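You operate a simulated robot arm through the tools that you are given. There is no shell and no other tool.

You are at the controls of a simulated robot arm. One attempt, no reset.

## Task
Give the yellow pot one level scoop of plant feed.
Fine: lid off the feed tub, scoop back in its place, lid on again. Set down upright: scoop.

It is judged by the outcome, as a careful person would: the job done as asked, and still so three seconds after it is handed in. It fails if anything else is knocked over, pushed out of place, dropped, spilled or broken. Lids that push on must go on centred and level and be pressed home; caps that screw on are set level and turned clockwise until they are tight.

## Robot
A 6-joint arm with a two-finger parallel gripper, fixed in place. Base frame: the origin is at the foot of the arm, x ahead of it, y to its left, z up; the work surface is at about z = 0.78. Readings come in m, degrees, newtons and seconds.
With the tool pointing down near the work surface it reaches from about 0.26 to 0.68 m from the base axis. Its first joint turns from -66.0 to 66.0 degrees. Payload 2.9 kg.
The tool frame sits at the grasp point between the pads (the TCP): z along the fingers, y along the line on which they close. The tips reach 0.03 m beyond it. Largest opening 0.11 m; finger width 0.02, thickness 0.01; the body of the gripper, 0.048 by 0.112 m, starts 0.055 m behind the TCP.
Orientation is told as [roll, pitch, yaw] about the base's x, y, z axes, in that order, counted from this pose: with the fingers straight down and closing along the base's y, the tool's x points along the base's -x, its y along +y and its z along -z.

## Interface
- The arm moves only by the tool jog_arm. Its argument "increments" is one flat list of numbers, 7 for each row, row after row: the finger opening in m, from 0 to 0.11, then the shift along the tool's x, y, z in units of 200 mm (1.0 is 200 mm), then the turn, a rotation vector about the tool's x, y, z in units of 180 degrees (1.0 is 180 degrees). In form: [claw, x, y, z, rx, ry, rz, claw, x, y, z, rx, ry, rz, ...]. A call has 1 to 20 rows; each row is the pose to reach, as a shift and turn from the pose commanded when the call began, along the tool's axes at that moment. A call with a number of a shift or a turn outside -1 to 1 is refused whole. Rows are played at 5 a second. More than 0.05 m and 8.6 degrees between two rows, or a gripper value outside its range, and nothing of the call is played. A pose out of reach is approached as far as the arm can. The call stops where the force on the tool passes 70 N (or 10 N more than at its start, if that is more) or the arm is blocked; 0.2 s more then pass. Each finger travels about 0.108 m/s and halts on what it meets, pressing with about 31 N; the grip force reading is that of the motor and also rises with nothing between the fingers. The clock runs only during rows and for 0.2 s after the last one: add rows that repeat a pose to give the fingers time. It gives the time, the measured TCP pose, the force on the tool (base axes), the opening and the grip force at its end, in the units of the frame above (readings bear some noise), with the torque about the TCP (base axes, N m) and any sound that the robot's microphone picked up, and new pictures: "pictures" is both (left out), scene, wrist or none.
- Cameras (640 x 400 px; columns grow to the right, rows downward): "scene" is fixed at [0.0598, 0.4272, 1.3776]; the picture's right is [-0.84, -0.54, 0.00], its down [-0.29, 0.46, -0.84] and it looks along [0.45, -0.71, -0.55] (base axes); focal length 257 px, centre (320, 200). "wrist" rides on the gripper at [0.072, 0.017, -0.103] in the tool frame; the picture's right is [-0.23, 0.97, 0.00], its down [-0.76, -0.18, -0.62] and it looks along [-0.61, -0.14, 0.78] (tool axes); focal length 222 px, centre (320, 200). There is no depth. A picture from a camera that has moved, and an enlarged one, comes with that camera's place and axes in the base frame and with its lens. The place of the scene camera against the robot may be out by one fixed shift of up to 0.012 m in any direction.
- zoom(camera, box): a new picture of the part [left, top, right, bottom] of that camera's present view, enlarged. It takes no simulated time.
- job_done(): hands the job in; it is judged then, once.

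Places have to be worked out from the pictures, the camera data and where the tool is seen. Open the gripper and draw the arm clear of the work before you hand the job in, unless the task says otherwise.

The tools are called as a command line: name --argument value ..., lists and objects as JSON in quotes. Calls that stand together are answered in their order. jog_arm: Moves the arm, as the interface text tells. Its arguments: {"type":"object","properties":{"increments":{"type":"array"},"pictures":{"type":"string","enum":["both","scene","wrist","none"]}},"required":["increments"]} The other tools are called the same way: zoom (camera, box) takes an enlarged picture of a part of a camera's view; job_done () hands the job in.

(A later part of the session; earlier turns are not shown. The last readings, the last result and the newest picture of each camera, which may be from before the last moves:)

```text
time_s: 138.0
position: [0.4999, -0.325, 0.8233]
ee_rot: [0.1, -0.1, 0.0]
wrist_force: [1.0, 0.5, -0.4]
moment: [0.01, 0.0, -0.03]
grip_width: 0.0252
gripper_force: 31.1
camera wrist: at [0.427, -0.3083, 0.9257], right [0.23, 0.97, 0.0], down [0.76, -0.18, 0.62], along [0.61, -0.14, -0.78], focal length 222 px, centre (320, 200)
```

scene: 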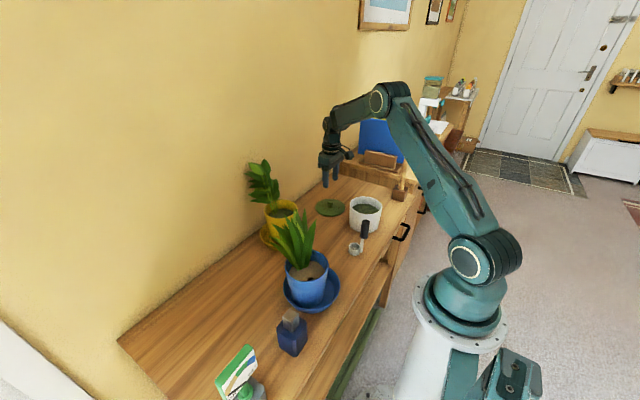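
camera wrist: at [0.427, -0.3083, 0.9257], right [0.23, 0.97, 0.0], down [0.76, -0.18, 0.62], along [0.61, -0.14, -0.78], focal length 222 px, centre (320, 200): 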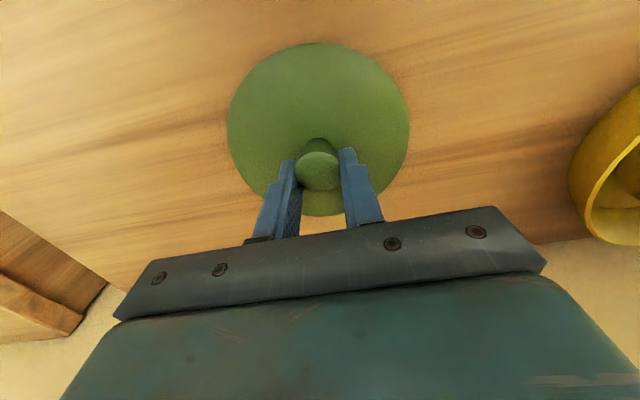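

Gripped. I lift the lid 12 cm and carry it over the tub.

jog_arm --increments '[0.0, 0, 0, -0.05, 0, 0, 0, 0.0, 0, 0, -0.2, 0, 0, 0, 0.0, 0, 0, -0.4, 0, 0, 0, 0.0, 0, 0, -0.6, 0, 0, 0, 0.0, 0.16, 0.021, -0.6, 0, 0, 0, 0.0, 0.32, 0.043, -0.6, 0, 0, 0, 0.0, 0.48, 0.065, -0.6, 0, 0, 0, 0.0, 0.64, 0.086, -0.6, 0, 0, 0, 0.0, 0.7975, 0.1075, -0.6, 0, 0, 0, 0.0, 0.7975, 0.1075, -0.6, 0, 0, 0]'

zoom --camera "scene" --box '[345, 180, 395, 240]'

zoom --camera "wrist" --box '[200, 40, 440, 240]'

```text
time_s: 140.2
position: [0.3372, -0.3008, 0.9396]
ee_rot: [-0.1, 0.0, 0.0]
wrist_force: [0.5, 0.7, -1.1]
moment: [-0.02, -0.03, -0.01]
grip_width: 0.0253
gripper_force: 31.2
camera wrist: at [0.2664, -0.2847, 1.0427], right [0.23, 0.97, 0.0], down [0.76, -0.18, 0.62], along [0.61, -0.14, -0.78], focal length 222 px, centre (320, 200)
```

scene: 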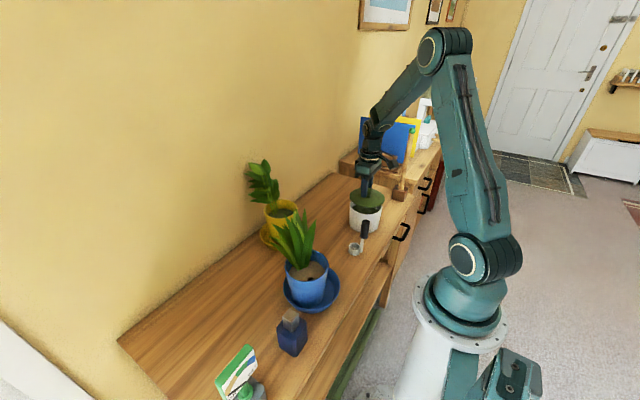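
wrist: 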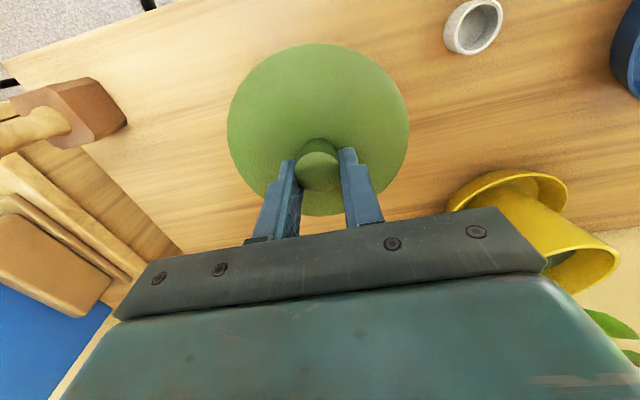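

```text
6.67 times, centred on (370, 210) of scene
camera zoom: at [0.0598, 0.4272, 1.3776], right [-0.84, -0.54, 0.0], down [-0.29, 0.46, -0.84], along [0.45, -0.71, -0.55], focal length 1712 px, centre (-13, 133)
```

zoom: 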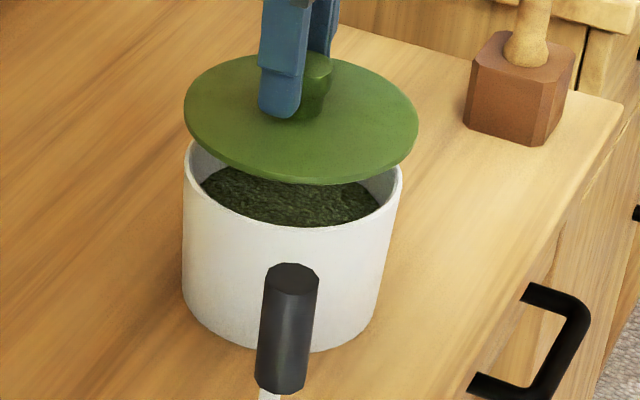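

```text
2.00 times, centred on (320, 140) of wrist
camera zoom: at [0.2664, -0.2847, 1.0427], right [0.23, 0.97, 0.0], down [0.76, -0.18, 0.62], along [0.61, -0.14, -0.78], focal length 444 px, centre (320, 320)
```

zoom: 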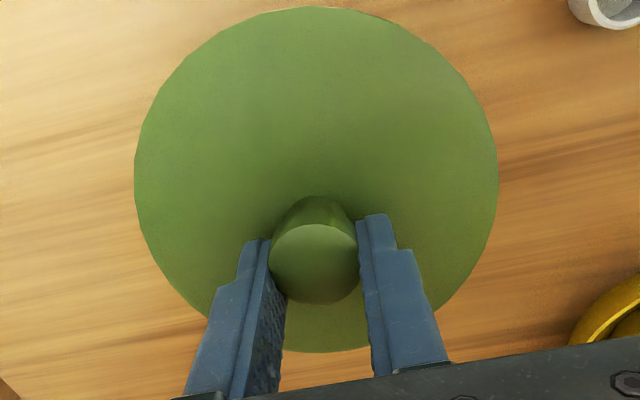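

The lid hovers over the tub. I lower it 1.5 cm to the same height as in my earlier lift picture to compare the alignment.

jog_arm --increments '[0.0, 0, 0, 0.04, 0, 0, 0, 0.0, 0, 0, 0.078, 0, 0, 0, 0.0, 0, 0, 0.078, 0, 0, 0]' --pictures "none"

zoom --camera "scene" --box '[345, 180, 395, 240]'

zoom --camera "wrist" --box '[200, 40, 440, 240]'

```text
time_s: 141.0
position: [0.3405, -0.3025, 0.9241]
ee_rot: [0.0, 0.1, 0.0]
wrist_force: [0.6, -0.2, 0.1]
moment: [-0.02, -0.01, -0.01]
grip_width: 0.0252
gripper_force: 31.1
```

```text
6.67 times, centred on (370, 210) of scene
camera zoom: at [0.0598, 0.4272, 1.3776], right [-0.84, -0.54, 0.0], down [-0.29, 0.46, -0.84], along [0.45, -0.71, -0.55], focal length 1712 px, centre (-13, 133)
```

zoom: 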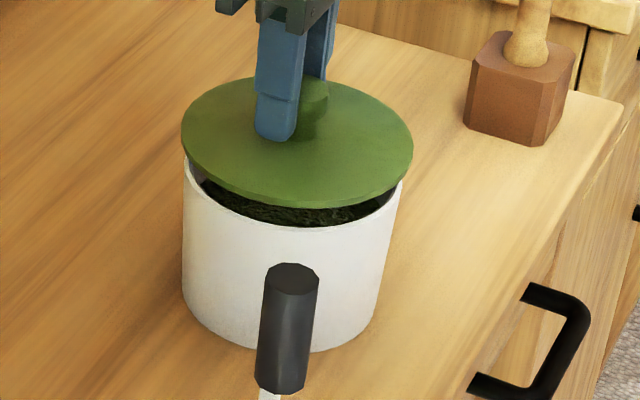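

```text
2.00 times, centred on (320, 140) of wrist
camera zoom: at [0.2675, -0.2856, 1.0273], right [0.23, 0.97, 0.0], down [0.76, -0.18, 0.62], along [0.61, -0.14, -0.78], focal length 444 px, centre (320, 320)
```

zoom: 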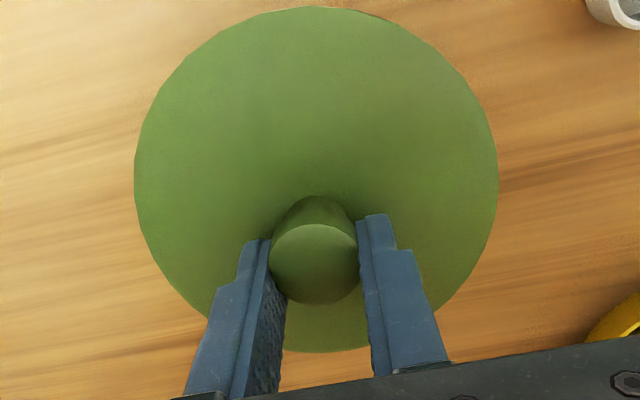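

Aligned within a millimetre of the original seating. I correct 0.8 mm and lower until it touches the rim.

jog_arm --increments '[0.0, 0.0035, -0.002, 0.02, 0, 0, 0, 0.0, 0.0035, -0.002, 0.04, 0, 0, 0, 0.0, 0.0035, -0.002, 0.06, 0, 0, 0]' --pictures "none"

zoom --camera "scene" --box '[345, 180, 395, 240]'

```text
time_s: 141.8
position: [0.3385, -0.3043, 0.9143]
ee_rot: [0.0, 0.0, 0.0]
wrist_force: [-0.5, -0.6, -0.7]
moment: [0.0, 0.01, 0.02]
grip_width: 0.0252
gripper_force: 30.7
```

```text
6.67 times, centred on (370, 210) of scene
camera zoom: at [0.0598, 0.4272, 1.3776], right [-0.84, -0.54, 0.0], down [-0.29, 0.46, -0.84], along [0.45, -0.71, -0.55], focal length 1712 px, centre (-13, 133)
```

zoom: 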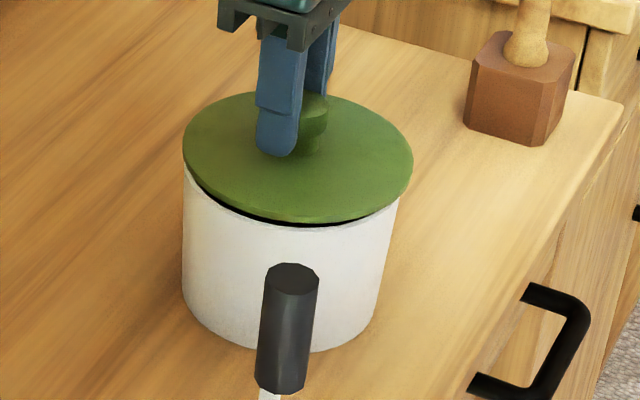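

The plug is entering the tub with no side force. I continue down in 1.5 mm steps.

jog_arm --increments '[0.0, 0, 0, 0.008, 0, 0, 0, 0.0, 0, 0, 0.016, 0, 0, 0, 0.0, 0, 0, 0.024, 0, 0, 0]' --pictures "none"

zoom --camera "scene" --box '[345, 180, 395, 240]'

```text
time_s: 142.6
position: [0.3386, -0.3034, 0.9102]
ee_rot: [0.0, -0.1, 0.1]
wrist_force: [0.2, 0.4, -0.8]
moment: [-0.01, 0.01, -0.01]
grip_width: 0.0252
gripper_force: 31.1
```

```text
6.67 times, centred on (370, 210) of scene
camera zoom: at [0.0598, 0.4272, 1.3776], right [-0.84, -0.54, 0.0], down [-0.29, 0.46, -0.84], along [0.45, -0.71, -0.55], focal length 1712 px, centre (-13, 133)
```

zoom: 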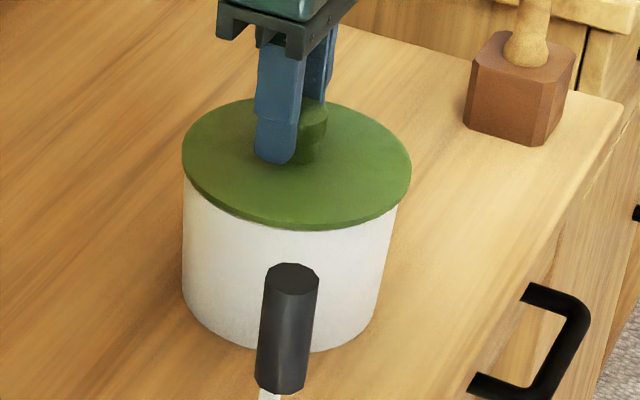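

Almost seated, still no force. I keep pressing down gently, step by step.

jog_arm --increments '[0.0, 0, 0, 0.008, 0, 0, 0, 0.0, 0, 0, 0.016, 0, 0, 0, 0.0, 0, 0, 0.024, 0, 0, 0]' --pictures "none"

zoom --camera "scene" --box '[345, 180, 395, 240]'

```text
time_s: 143.4
position: [0.3395, -0.3034, 0.9091]
ee_rot: [-0.2, -0.2, 0.2]
wrist_force: [-0.8, 11.4, 40.8]
moment: [0.44, 0.34, -0.04]
grip_width: 0.0255
gripper_force: 31.0
heard: snap
```

```text
6.67 times, centred on (370, 210) of scene
camera zoom: at [0.0594, 0.4279, 1.3774], right [-0.84, -0.54, 0.0], down [-0.29, 0.46, -0.84], along [0.45, -0.71, -0.55], focal length 1712 px, centre (-13, 133)
```

zoom: 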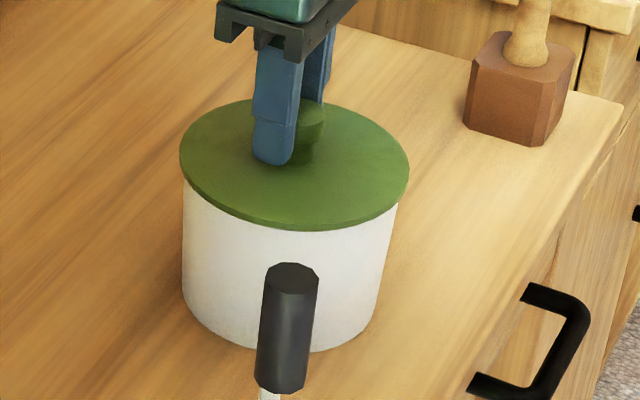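

A snap was heard at 41 N: the lid is pressed home, and its outline matches the original. I unload most of the pressing force without pulling, then open the fingers.

jog_arm --increments '[0.0, 0, 0, -0.007, 0, 0, 0, 0.0, 0, 0, -0.013, 0, 0, 0, 0.02, 0, 0, -0.013, 0, 0, 0, 0.03, 0, 0, -0.013, 0, 0, 0, 0.04, 0, 0, -0.013, 0, 0, 0, 0.055, 0, 0, -0.013, 0, 0, 0, 0.06, 0, 0, -0.013, 0, 0, 0]' --pictures "wrist"

zoom --camera "scene" --box '[345, 180, 395, 240]'

```text
time_s: 145.0
position: [0.3383, -0.3043, 0.9071]
ee_rot: [-0.1, 0.1, 0.0]
wrist_force: [0.2, 0.8, 0.5]
moment: [0.01, 0.01, -0.01]
grip_width: 0.0599
gripper_force: 0.0
camera wrist: at [0.2664, -0.2878, 1.0104], right [0.23, 0.97, 0.0], down [0.76, -0.18, 0.62], along [0.61, -0.14, -0.78], focal length 222 px, centre (320, 200)
```

wrist: 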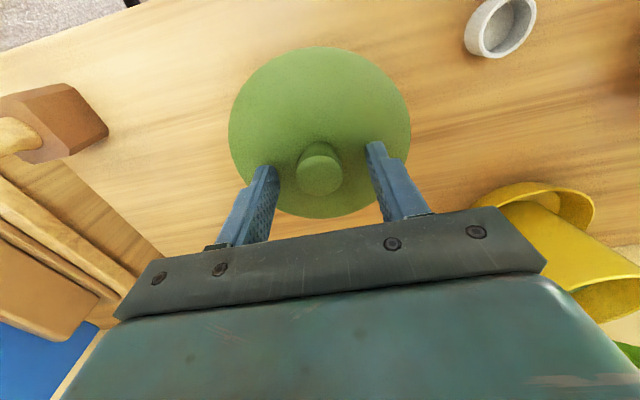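

```text
6.67 times, centred on (370, 210) of scene
camera zoom: at [0.0598, 0.4272, 1.3776], right [-0.84, -0.54, 0.0], down [-0.29, 0.46, -0.84], along [0.45, -0.71, -0.55], focal length 1712 px, centre (-13, 133)
```

zoom: 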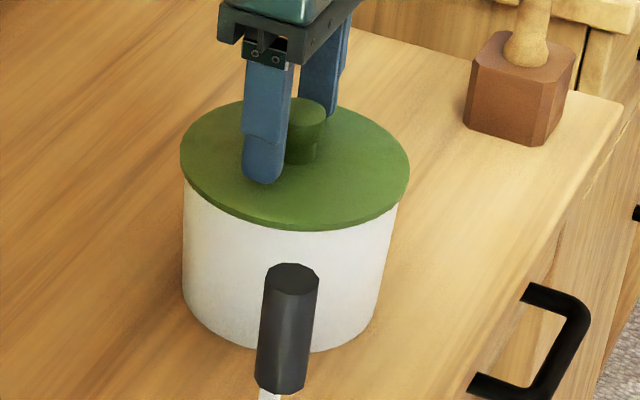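

Released. I rise straight up away from the tub.

jog_arm --increments '[0.06, 0, 0, -0.1, 0, 0, 0, 0.06, 0, 0, -0.25, 0, 0, 0, 0.06, 0, 0, -0.45, 0, 0, 0, 0.06, 0, 0, -0.65, 0, 0, 0, 0.08, 0, 0, -0.85, 0, 0, 0, 0.11, 0, 0.1, -0.98, 0, 0, 0, 0.11, 0, 0.3, -0.98, 0, 0, 0, 0.11, 0, 0.3, -0.98, 0, 0, 0]'

zoom --camera "scene" --box '[330, 180, 410, 270]'

zoom --camera "scene" --box '[220, 140, 420, 320]'

zoom --camera "wrist" --box '[200, 0, 440, 200]'

```text
time_s: 146.8
position: [0.338, -0.2417, 1.1034]
ee_rot: [0.0, 0.0, 0.0]
wrist_force: [-0.9, 0.3, 0.9]
moment: [0.01, -0.01, 0.02]
grip_width: 0.1099
gripper_force: 0.0
camera wrist: at [0.2655, -0.226, 1.2077], right [0.23, 0.97, 0.0], down [0.76, -0.18, 0.62], along [0.61, -0.14, -0.78], focal length 222 px, centre (320, 200)
```

scene: 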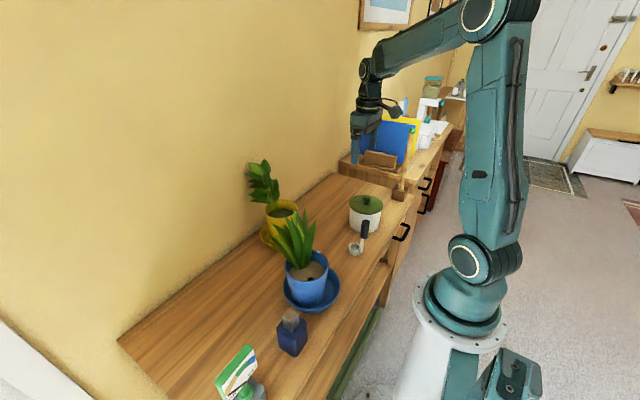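
wrist: 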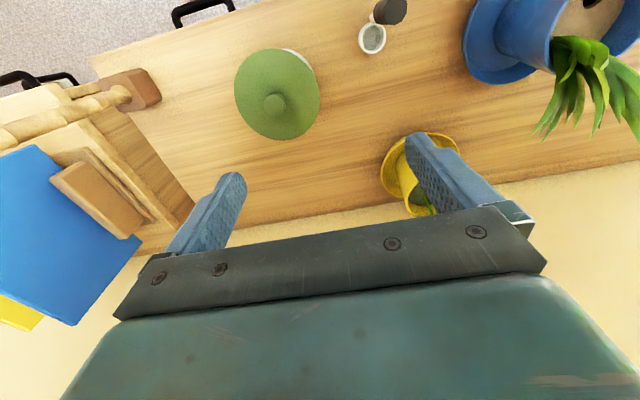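

```text
4.44 times, centred on (370, 225) of scene
camera zoom: at [0.0598, 0.4272, 1.3776], right [-0.84, -0.54, 0.0], down [-0.29, 0.46, -0.84], along [0.45, -0.71, -0.55], focal length 1141 px, centre (98, 89)
```

zoom: 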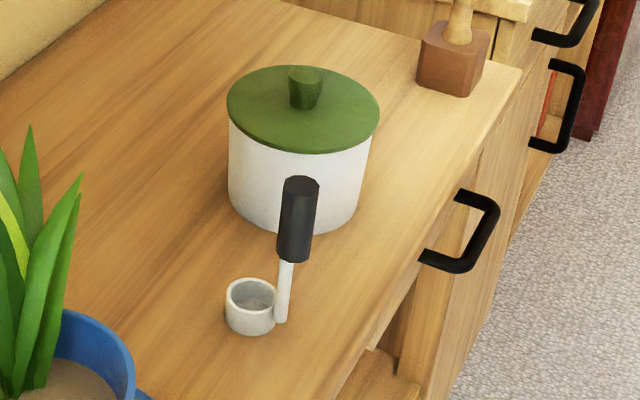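

```text
2.22 times, centred on (320, 230) of scene
camera zoom: at [0.0598, 0.4272, 1.3776], right [-0.84, -0.54, 0.0], down [-0.29, 0.46, -0.84], along [0.45, -0.71, -0.55], focal length 571 px, centre (320, 133)
```

zoom: 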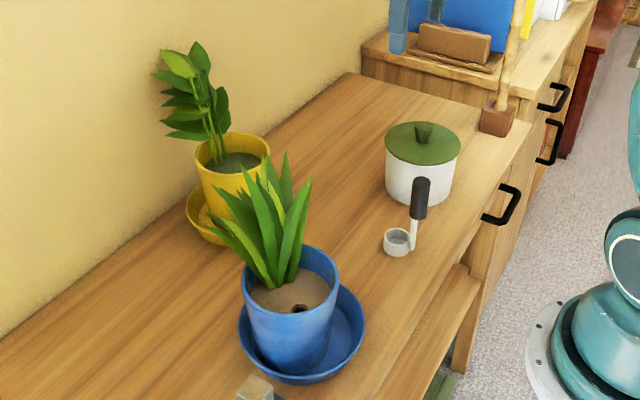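

```text
2.00 times, centred on (320, 100) of wrist
camera zoom: at [0.2655, -0.226, 1.2077], right [0.23, 0.97, 0.0], down [0.76, -0.18, 0.62], along [0.61, -0.14, -0.78], focal length 444 px, centre (320, 400)
```

zoom: 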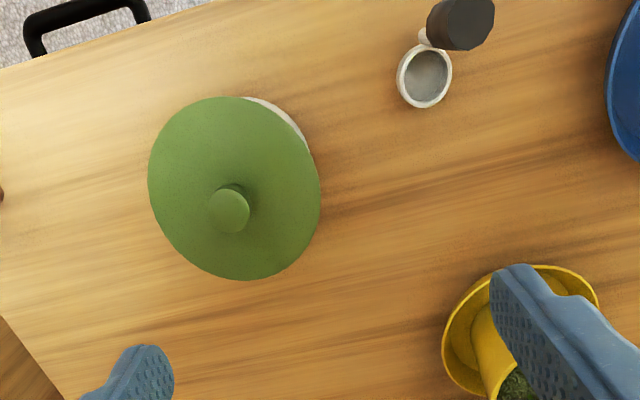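

The lid and scoop match the first picture exactly. However the blue pot looks displaced compared with the first image (from my early mishap), so I return to the starting pose to compare the views directly.

jog_arm --increments '[0.11, -0.034, 0.129, -0.127, 0, 0, 0, 0.11, -0.067, 0.258, -0.254, 0, 0, 0, 0.11, -0.1, 0.386, -0.381, 0, 0, 0, 0.11, -0.134, 0.515, -0.508, 0, 0, 0, 0.11, -0.168, 0.644, -0.635, 0, 0, 0, 0.11, -0.201, 0.773, -0.762, 0, 0, 0, 0.11, -0.201, 0.773, -0.762, 0, 0, 0]'

zoom --camera "wrist" --box '[150, 0, 450, 200]'

zoom --camera "scene" --box '[220, 140, 420, 320]'

zoom --camera "scene" --box '[270, 200, 350, 320]'

```text
time_s: 148.4
position: [0.3794, -0.0878, 1.257]
ee_rot: [0.0, 0.0, 0.0]
wrist_force: [0.1, -0.2, 0.5]
moment: [0.0, -0.01, 0.03]
grip_width: 0.1103
gripper_force: 0.1
camera wrist: at [0.3062, -0.0719, 1.3597], right [0.23, 0.97, 0.0], down [0.76, -0.18, 0.62], along [0.61, -0.14, -0.78], focal length 222 px, centre (320, 200)
```

scene: 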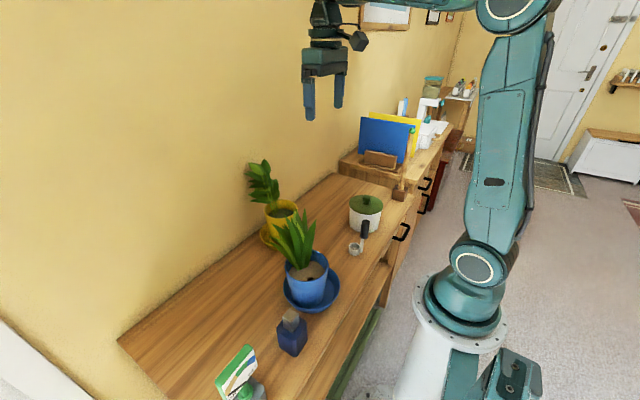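
wrist: 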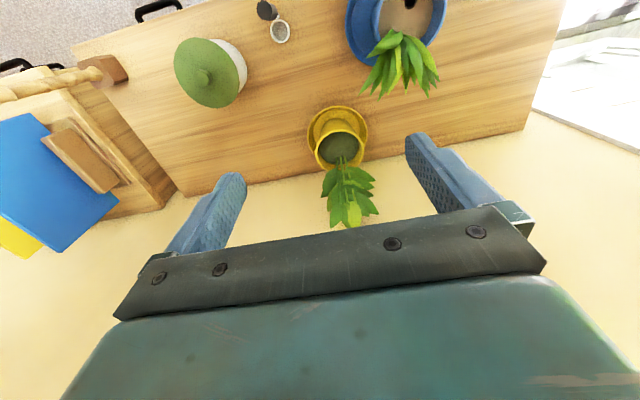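

```text
2.00 times, centred on (300, 100) of wrist
camera zoom: at [0.3062, -0.0719, 1.3597], right [0.23, 0.97, 0.0], down [0.76, -0.18, 0.62], along [0.61, -0.14, -0.78], focal length 444 px, centre (360, 400)
```

zoom: 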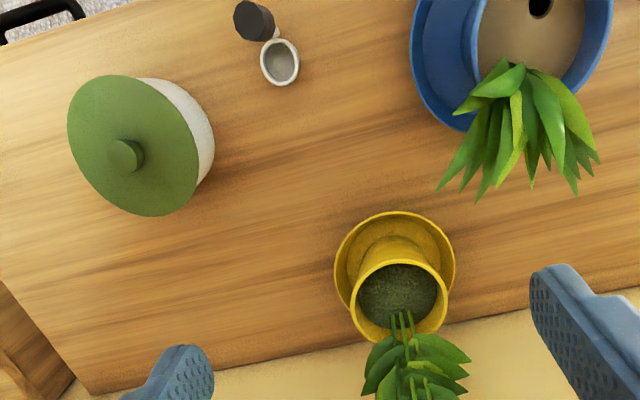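

```text
2.22 times, centred on (320, 230) of scene
camera zoom: at [0.0598, 0.4272, 1.3776], right [-0.84, -0.54, 0.0], down [-0.29, 0.46, -0.84], along [0.45, -0.71, -0.55], focal length 571 px, centre (320, 133)
```

zoom: 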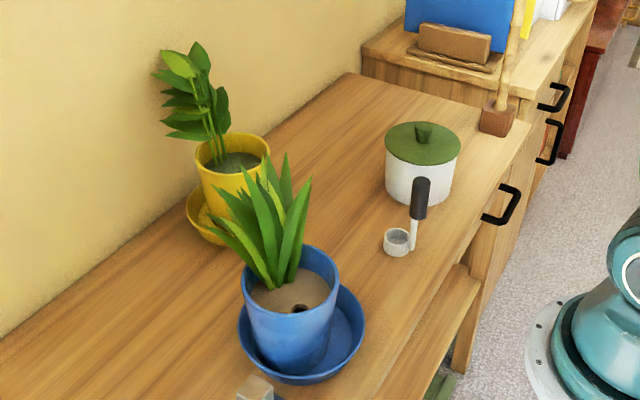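

```text
3.33 times, centred on (310, 260) of scene
camera zoom: at [0.0598, 0.4272, 1.3776], right [-0.84, -0.54, 0.0], down [-0.29, 0.46, -0.84], along [0.45, -0.71, -0.55], focal length 856 px, centre (353, 0)
```

zoom: 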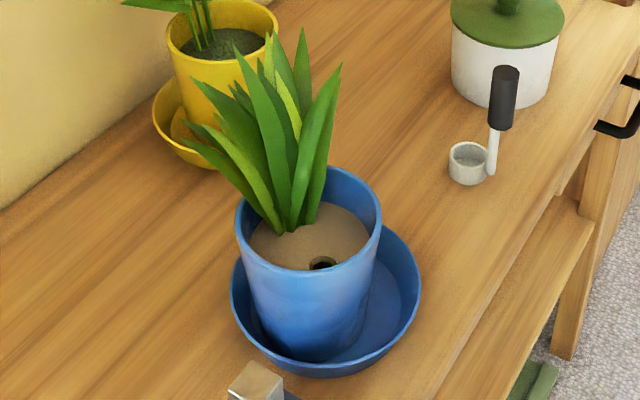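

The early mishap pushed the blue pot about 5 cm and its saucer about 2.5 cm towards +y; they must go back. I move above it for a close look.

jog_arm --increments '[0.11, 0.069, 0.078, 0.137, 0, 0, 0, 0.09, 0.138, 0.156, 0.274, 0, 0, 0, 0.07, 0.207, 0.234, 0.411, 0, 0, 0, 0.05, 0.276, 0.312, 0.548, 0, 0, 0, 0.04, 0.345, 0.39, 0.685, 0, 0, 0, 0.04, 0.345, 0.39, 0.685, 0, 0, 0]'

zoom --camera "wrist" --box '[220, 0, 480, 220]'

```text
time_s: 149.8
position: [0.3097, -0.0109, 1.1177]
ee_rot: [-0.1, 0.0, 0.1]
wrist_force: [0.0, 0.8, -0.5]
moment: [0.0, 0.01, -0.01]
grip_width: 0.0399
gripper_force: 0.1
camera wrist: at [0.2374, 0.0056, 1.2217], right [0.23, 0.97, 0.0], down [0.76, -0.18, 0.62], along [0.61, -0.14, -0.78], focal length 222 px, centre (320, 200)
```

scene: 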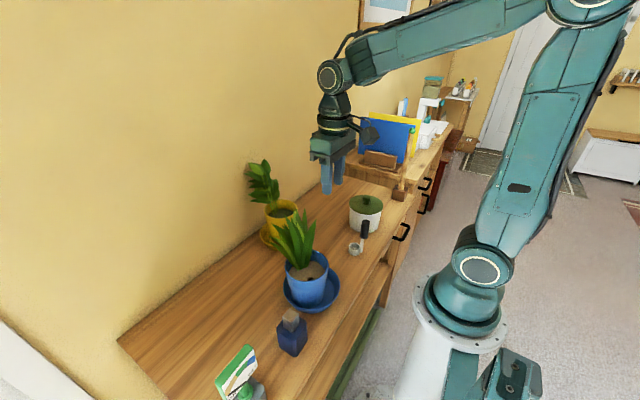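
wrist: 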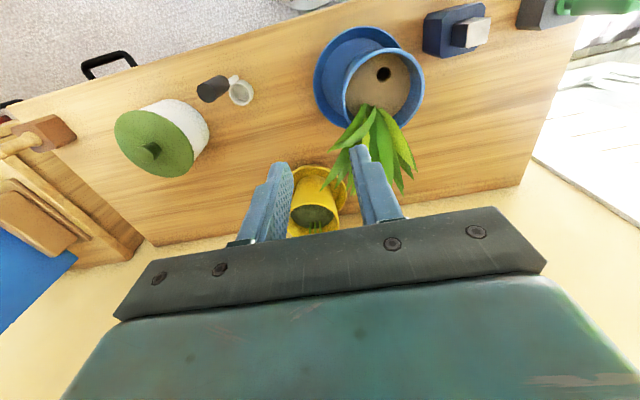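

```text
1.82 times, centred on (350, 110) of wrist
camera zoom: at [0.2374, 0.0056, 1.2217], right [0.23, 0.97, 0.0], down [0.76, -0.18, 0.62], along [0.61, -0.14, -0.78], focal length 404 px, centre (266, 364)
```

zoom: 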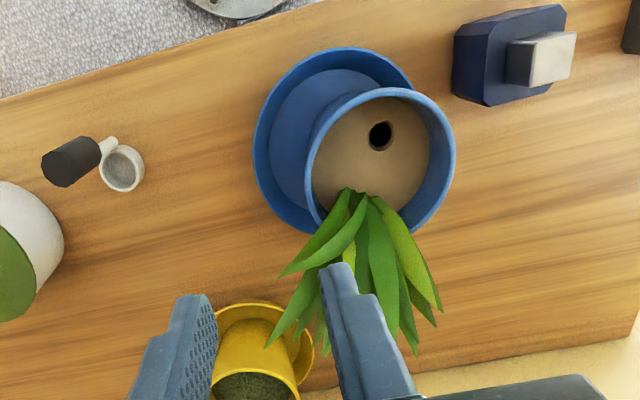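

I see the blue pot centred near (0.320, 0.070) and its saucer near (0.322, 0.054); both belong near (0.331, 0.029). I'll pinch the pot's rim wall at its -y side and drag it gently back; first I move above that wall.

jog_arm --increments '[0.034, 0.004, 0.05, 0.15, 0, 0, 0.0278, 0.03, 0.009, 0.1, 0.3, 0, 0, 0.0556, 0.03, 0.0135, 0.153, 0.45, 0, 0, 0.0833, 0.03, 0.0135, 0.153, 0.64, 0, 0, 0.0833, 0.03, 0.0135, 0.153, 0.64, 0, 0, 0.0833]'

zoom --camera "wrist" --box '[200, 0, 480, 220]'

zoom --camera "scene" --box '[270, 170, 360, 320]'

```text
time_s: 151.0
position: [0.3067, 0.0184, 0.9891]
ee_rot: [0.0, 0.0, -15.0]
wrist_force: [0.3, 0.2, 0.5]
moment: [-0.05, -0.01, -0.01]
grip_width: 0.03
gripper_force: 0.0
camera wrist: at [0.2418, 0.0531, 1.0922], right [0.47, 0.88, 0.0], down [0.69, -0.37, 0.62], along [0.55, -0.29, -0.78], focal length 222 px, centre (320, 200)
```

scene: 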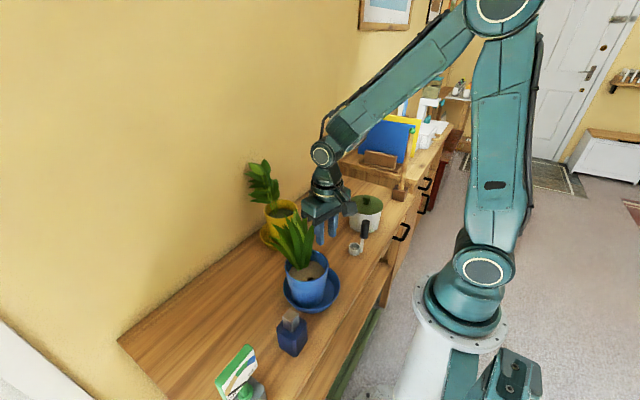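
wrist: 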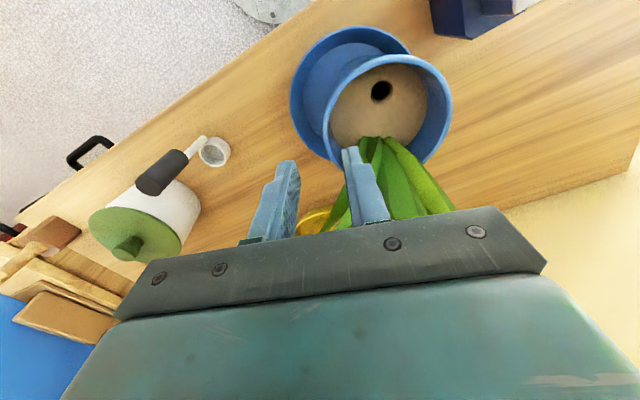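

```text
1.82 times, centred on (340, 110) of wrist
camera zoom: at [0.2418, 0.0531, 1.0922], right [0.47, 0.88, 0.0], down [0.69, -0.37, 0.62], along [0.55, -0.29, -0.78], focal length 404 px, centre (284, 364)
```

zoom: 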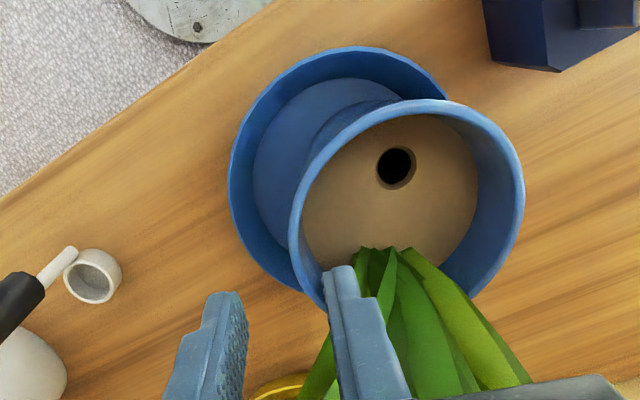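

```text
2.67 times, centred on (315, 245) of scene
camera zoom: at [0.0598, 0.4272, 1.3776], right [-0.84, -0.54, 0.0], down [-0.29, 0.46, -0.84], along [0.45, -0.71, -0.55], focal length 685 px, centre (333, 80)
```

zoom: 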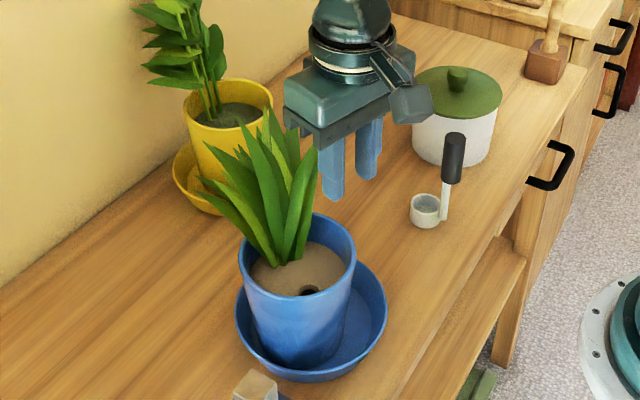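

The rim wall is about 6 mm further in +y than the tool. I adjust and descend with the fingers straddling the wall, 3 cm apart.

jog_arm --increments '[0.03, 0.0155, 0.03, 0.08, 0, 0, 0, 0.03, 0.0155, 0.03, 0.16, 0, 0, 0, 0.03, 0.0155, 0.03, 0.24, 0, 0, 0, 0.03, 0.0155, 0.03, 0.24, 0, 0, 0]' --pictures "none"

zoom --camera "wrist" --box '[200, 40, 480, 240]'

zoom --camera "scene" --box '[280, 190, 350, 290]'

```text
time_s: 152.0
position: [0.3059, 0.0263, 0.9425]
ee_rot: [0.0, 0.1, -15.1]
wrist_force: [0.2, -0.7, 0.7]
moment: [0.03, -0.03, -0.01]
grip_width: 0.0299
gripper_force: 0.1
```

```text
2.00 times, centred on (340, 140) of wrist
camera zoom: at [0.2404, 0.0602, 1.0451], right [0.47, 0.88, 0.0], down [0.69, -0.37, 0.62], along [0.55, -0.29, -0.78], focal length 444 px, centre (280, 320)
```

zoom: 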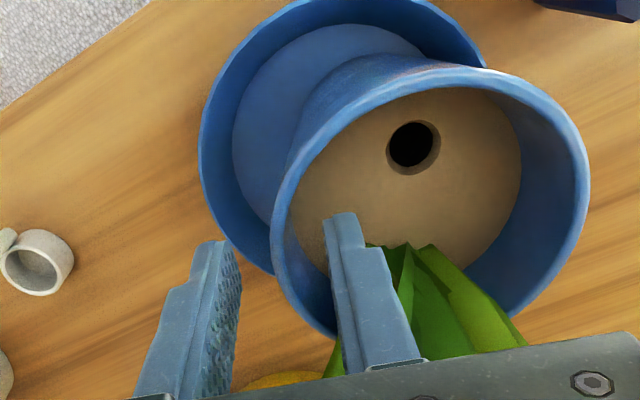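

```text
4.00 times, centred on (315, 240) of scene
camera zoom: at [0.0598, 0.4272, 1.3776], right [-0.84, -0.54, 0.0], down [-0.29, 0.46, -0.84], along [0.45, -0.71, -0.55], focal length 1027 px, centre (340, 40)
```

zoom: 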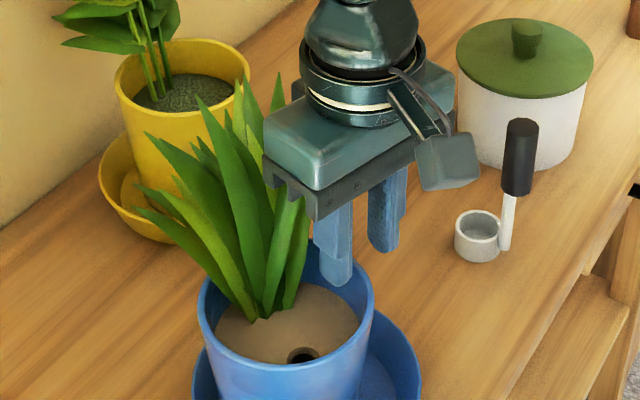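

The wall is between the two fingertips. I descend 2.4 cm more and close gently on the rim.

jog_arm --increments '[0.03, 0, 0, 0.05, 0, 0, 0, 0.03, 0, 0, 0.1, 0, 0, 0, 0.03, 0, 0, 0.12, 0, 0, 0]' --pictures "none"

zoom --camera "wrist" --box '[200, 40, 480, 240]'

```text
time_s: 152.8
position: [0.3055, 0.028, 0.9184]
ee_rot: [-0.1, 0.1, -15.1]
wrist_force: [-1.2, 1.2, 0.5]
moment: [-0.05, -0.15, -0.05]
grip_width: 0.0299
gripper_force: 0.1
```

```text
2.00 times, centred on (340, 140) of wrist
camera zoom: at [0.2408, 0.0606, 1.0219], right [0.47, 0.88, 0.0], down [0.69, -0.37, 0.62], along [0.55, -0.29, -0.78], focal length 444 px, centre (280, 320)
```

zoom: 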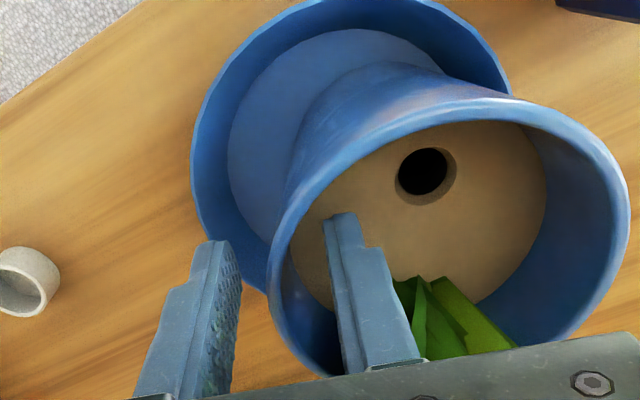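

The wall sits between the pads with only a trace of contact. I close slowly.

jog_arm --increments '[0.025, 0, 0, 0, 0, 0, 0, 0.02, 0, 0, 0, 0, 0, 0, 0.015, 0, 0, 0, 0, 0, 0, 0.01, 0, 0, 0, 0, 0, 0, 0.005, 0, 0, 0, 0, 0, 0, 0.0, 0, 0, 0, 0, 0, 0, 0.0, 0, 0, 0, 0, 0, 0]' --pictures "none"

zoom --camera "wrist" --box '[200, 40, 480, 240]'

zoom --camera "scene" --box '[280, 190, 350, 290]'

```text
time_s: 154.4
position: [0.3072, 0.0261, 0.9186]
ee_rot: [0.0, 0.0, -15.0]
wrist_force: [3.3, 2.0, 3.8]
moment: [0.68, 0.16, -0.21]
grip_width: 0.0097
gripper_force: 31.4
```

```text
2.00 times, centred on (340, 140) of wrist
camera zoom: at [0.2413, 0.0607, 1.0221], right [0.47, 0.88, 0.0], down [0.69, -0.37, 0.62], along [0.55, -0.29, -0.78], focal length 444 px, centre (280, 320)
```

zoom: 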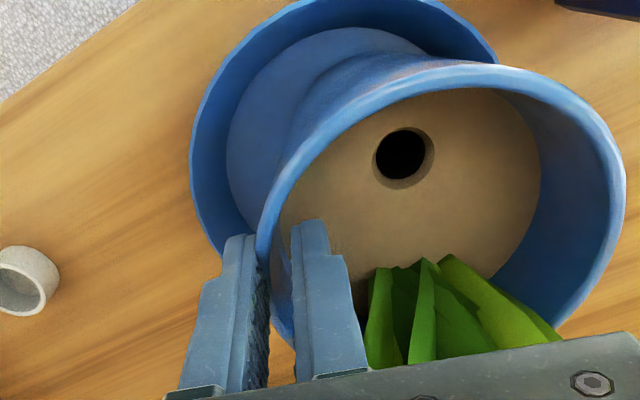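

```text
4.00 times, centred on (315, 240) of scene
camera zoom: at [0.0598, 0.4272, 1.3776], right [-0.84, -0.54, 0.0], down [-0.29, 0.46, -0.84], along [0.45, -0.71, -0.55], focal length 1027 px, centre (340, 40)
```

zoom: 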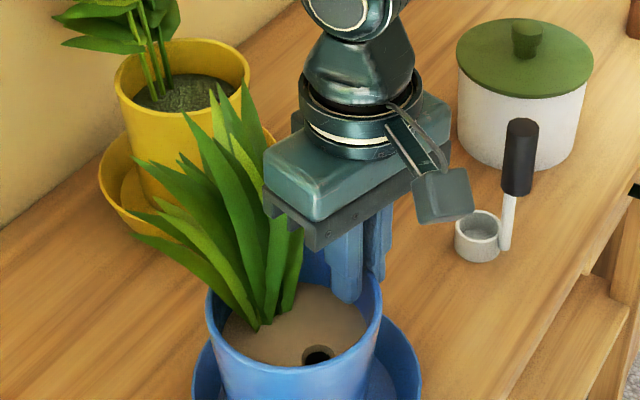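

The rim wall is held. I drag the pot slowly by 3 cm towards its original place and check.

jog_arm --increments '[0.0, -0.0145, -0.0205, 0, 0, 0, 0, 0.0, -0.029, -0.041, 0, 0, 0, 0, 0.0, -0.0435, -0.0615, 0, 0, 0, 0, 0.0, -0.058, -0.082, 0, 0, 0, 0, 0.0, -0.0725, -0.1025, 0, 0, 0, 0, 0.0, -0.086, -0.123, 0, 0, 0, 0]'

zoom --camera "scene" --box '[220, 140, 420, 320]'

zoom --camera "wrist" --box '[200, 40, 480, 240]'

```text
time_s: 155.8
position: [0.3159, -0.0014, 0.9195]
ee_rot: [0.0, 0.1, -15.0]
wrist_force: [0.1, 2.9, 0.4]
moment: [0.62, 0.18, 0.12]
grip_width: 0.0099
gripper_force: 30.9
camera wrist: at [0.2508, 0.0323, 1.0227], right [0.47, 0.88, 0.0], down [0.69, -0.37, 0.62], along [0.55, -0.29, -0.78], focal length 222 px, centre (320, 200)
```

scene: 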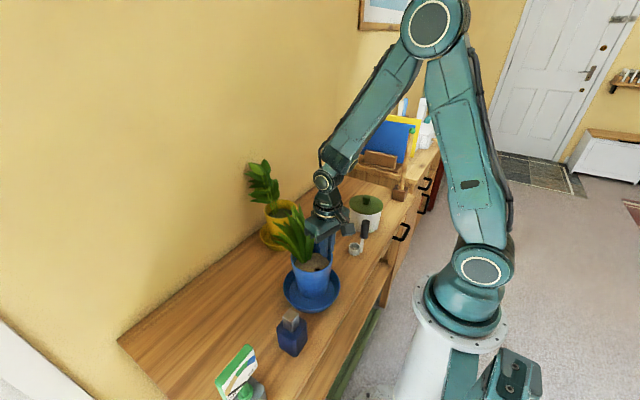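
wrist: 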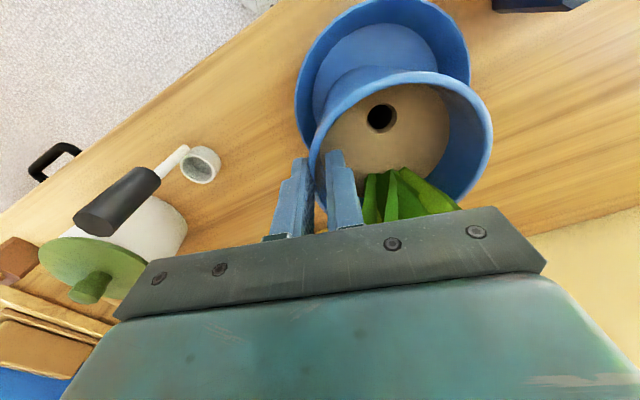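

```text
2.22 times, centred on (320, 230) of scene
camera zoom: at [0.0598, 0.4273, 1.3776], right [-0.84, -0.54, 0.0], down [-0.29, 0.46, -0.84], along [0.45, -0.71, -0.55], focal length 571 px, centre (320, 133)
```

zoom: 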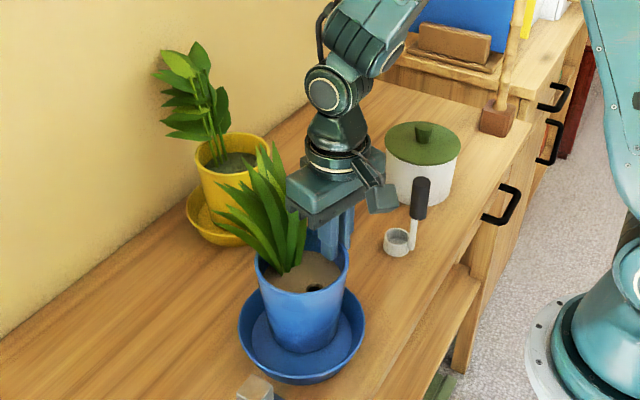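

```text
2.00 times, centred on (340, 140) of wrist
camera zoom: at [0.2508, 0.0323, 1.0227], right [0.47, 0.88, 0.0], down [0.69, -0.37, 0.62], along [0.55, -0.29, -0.78], focal length 444 px, centre (280, 320)
```

zoom: 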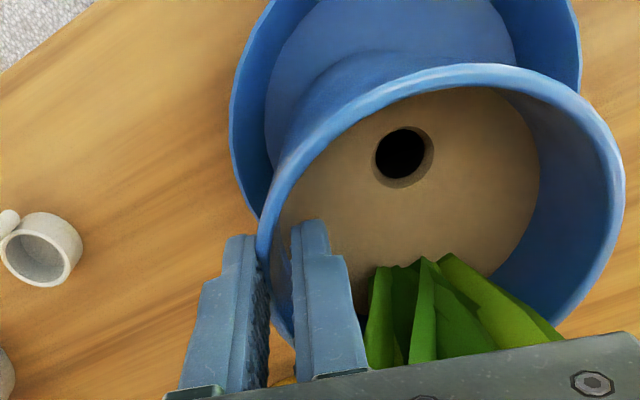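

The pot slides in its saucer while the saucer stays. I drag on another 2 cm so that the pot's base reaches the saucer's wall and takes it along.

jog_arm --increments '[0.0, -0.013, -0.0225, 0, 0, 0, 0, 0.0, -0.026, -0.045, 0, 0, 0, 0, 0.0, -0.039, -0.067, 0, 0, 0, 0, 0.0, -0.0525, -0.0895, 0, 0, 0, 0]' --pictures "none"

zoom --camera "scene" --box '[220, 140, 420, 320]'

zoom --camera "wrist" --box '[200, 0, 480, 200]'

```text
time_s: 156.8
position: [0.3207, -0.0213, 0.9194]
ee_rot: [-0.1, 0.0, -14.9]
wrist_force: [-1.5, 4.7, 4.5]
moment: [0.72, 0.26, 0.22]
grip_width: 0.0095
gripper_force: 30.8
```

```text
2.22 times, centred on (320, 230) of scene
camera zoom: at [0.0597, 0.4273, 1.3775], right [-0.84, -0.54, 0.0], down [-0.29, 0.46, -0.84], along [0.45, -0.71, -0.55], focal length 571 px, centre (320, 133)
```

zoom: 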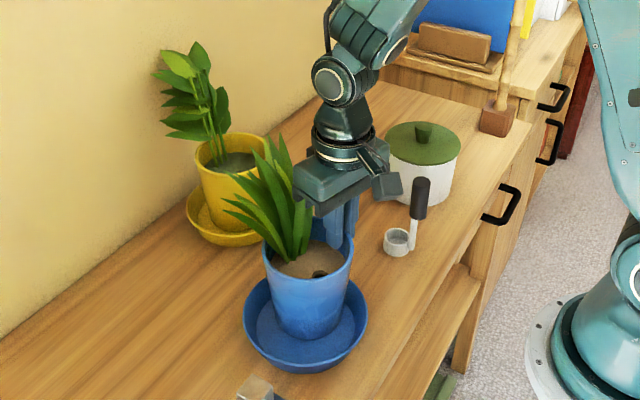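

```text
2.00 times, centred on (340, 100) of wrist
camera zoom: at [0.2558, 0.0119, 1.0219], right [0.47, 0.88, 0.0], down [0.69, -0.37, 0.62], along [0.55, -0.29, -0.78], focal length 444 px, centre (280, 400)
```

zoom: 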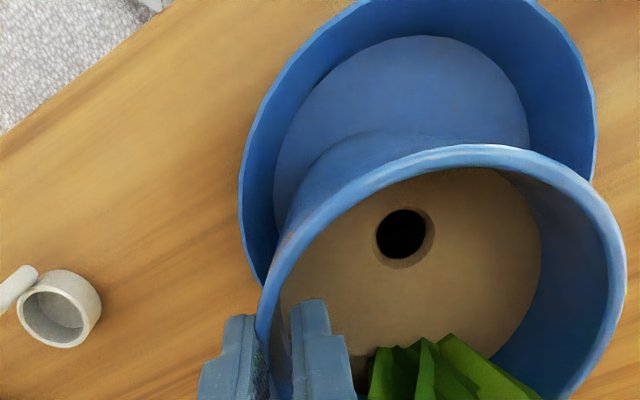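

The saucer is now moving along. I drag 9 mm more.

jog_arm --increments '[0.0, -0.0125, -0.019, 0, 0, 0, 0, 0.0, -0.025, -0.0375, 0, 0, 0, 0]' --pictures "none"

zoom --camera "scene" --box '[220, 140, 420, 320]'

zoom --camera "scene" --box '[330, 180, 410, 270]'

```text
time_s: 157.4
position: [0.3246, -0.0312, 0.9189]
ee_rot: [0.1, 0.0, -15.0]
wrist_force: [-2.4, 5.6, 9.6]
moment: [0.63, 0.02, 0.28]
grip_width: 0.0098
gripper_force: 31.2
```

```text
2.22 times, centred on (320, 230) of scene
camera zoom: at [0.0596, 0.4273, 1.3775], right [-0.84, -0.54, 0.0], down [-0.29, 0.46, -0.84], along [0.45, -0.71, -0.55], focal length 571 px, centre (320, 133)
```

zoom: 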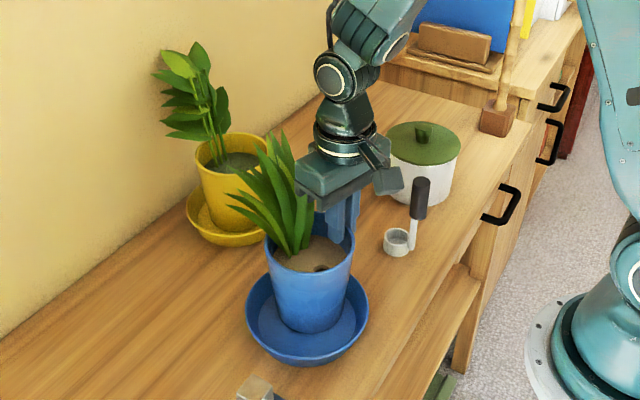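

```text
4.44 times, centred on (370, 225) of scene
camera zoom: at [0.0596, 0.4273, 1.3775], right [-0.84, -0.54, 0.0], down [-0.29, 0.46, -0.84], along [0.45, -0.71, -0.55], focal length 1141 px, centre (98, 89)
```

zoom: 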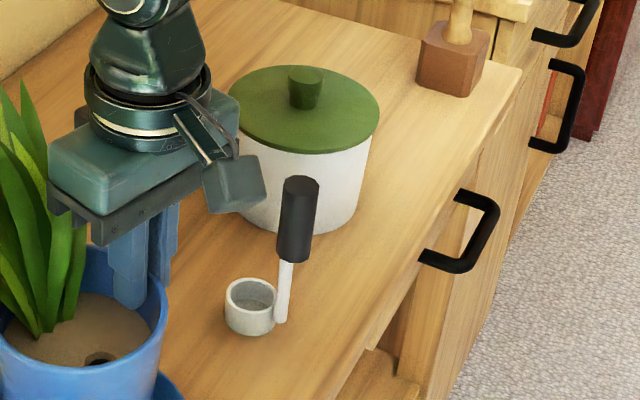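

The saucer now matches its original outline. I push the pot back about 2 cm to sit centred in the saucer as before.

jog_arm --increments '[0.0, 0.016, 0.028, 0, 0, 0, 0, 0.0, 0.032, 0.055, 0, 0, 0, 0, 0.0, 0.048, 0.083, 0, 0, 0, 0, 0.0, 0.048, 0.083, 0, 0, 0, 0]' --pictures "none"

zoom --camera "scene" --box '[220, 140, 420, 320]'

zoom --camera "scene" --box '[330, 180, 410, 270]'

```text
time_s: 158.4
position: [0.3196, -0.012, 0.9199]
ee_rot: [0.1, 0.0, -15.2]
wrist_force: [2.3, -5.7, 8.2]
moment: [0.26, -0.52, -0.34]
grip_width: 0.0101
gripper_force: 31.2
```

```text
2.22 times, centred on (320, 230) of scene
camera zoom: at [0.0598, 0.427, 1.3776], right [-0.84, -0.54, 0.0], down [-0.29, 0.46, -0.83], along [0.45, -0.71, -0.55], focal length 571 px, centre (320, 133)
```

zoom: 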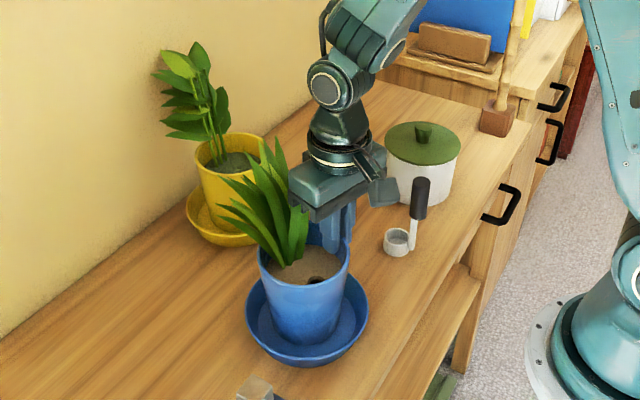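

```text
4.44 times, centred on (370, 225) of scene
camera zoom: at [0.0598, 0.427, 1.3776], right [-0.84, -0.54, 0.0], down [-0.29, 0.46, -0.83], along [0.45, -0.71, -0.55], focal length 1141 px, centre (98, 89)
```

zoom: 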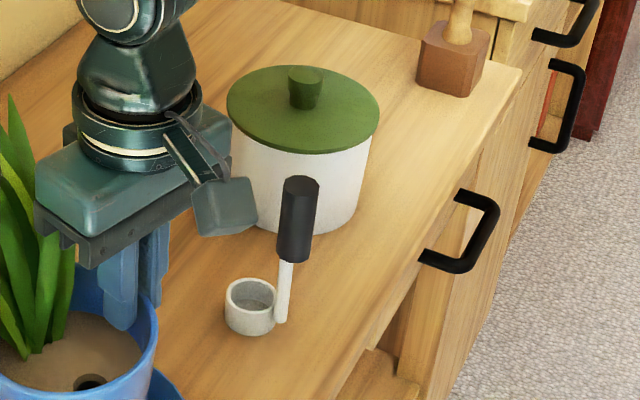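

The pot's outline and hole are back at their original picture positions. I open slowly and rise.

jog_arm --increments '[0.012, 0, 0, 0, 0, 0, 0, 0.018, 0, 0, 0, 0, 0, 0, 0.024, 0, 0, 0, 0, 0, 0, 0.03, 0, 0, 0, 0, 0, 0, 0.03, 0, 0, 0, 0, 0, 0]' --pictures "none"

zoom --camera "wrist" --box '[200, 40, 480, 240]'

zoom --camera "scene" --box '[330, 180, 410, 270]'

```text
time_s: 159.6
position: [0.3191, -0.0117, 0.9194]
ee_rot: [0.1, 0.0, -14.9]
wrist_force: [-0.3, -0.3, 0.3]
moment: [-0.03, 0.03, 0.03]
grip_width: 0.0298
gripper_force: 0.1
```

```text
2.00 times, centred on (340, 140) of wrist
camera zoom: at [0.2542, 0.0223, 1.0225], right [0.47, 0.88, 0.0], down [0.69, -0.37, 0.62], along [0.55, -0.29, -0.78], focal length 444 px, centre (280, 320)
```

zoom: 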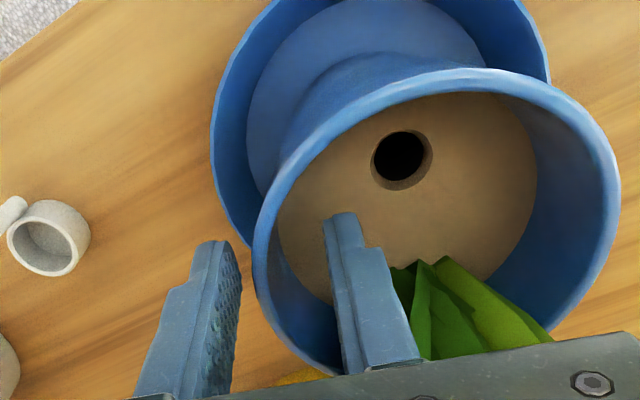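

```text
4.44 times, centred on (370, 225) of scene
camera zoom: at [0.0598, 0.4272, 1.3776], right [-0.84, -0.54, 0.0], down [-0.29, 0.46, -0.84], along [0.45, -0.71, -0.55], focal length 1141 px, centre (98, 89)
```

zoom: 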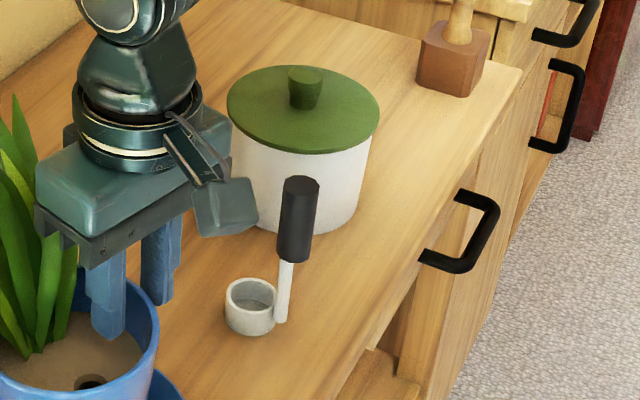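

Forces are zero and the pot stands free. I rise straight up and go back to the starting pose to compare all objects.

jog_arm --increments '[0.03, 0, 0, -0.1, 0, 0, 0, 0.03, 0, 0, -0.2, 0, 0, 0, 0.03, 0, 0, -0.35, 0, 0, 0, 0.03, 0, 0, -0.55, 0, 0, 0, 0.03, 0, 0, -0.75, 0, 0, 0, 0.05, 0, 0, -0.95, 0, 0, 0]' --pictures "none"

```text
time_s: 161.0
position: [0.3211, -0.0095, 1.1111]
ee_rot: [-0.1, 0.0, -15.1]
wrist_force: [0.1, 0.5, 0.1]
moment: [0.0, 0.0, -0.01]
grip_width: 0.0501
gripper_force: 0.0
```

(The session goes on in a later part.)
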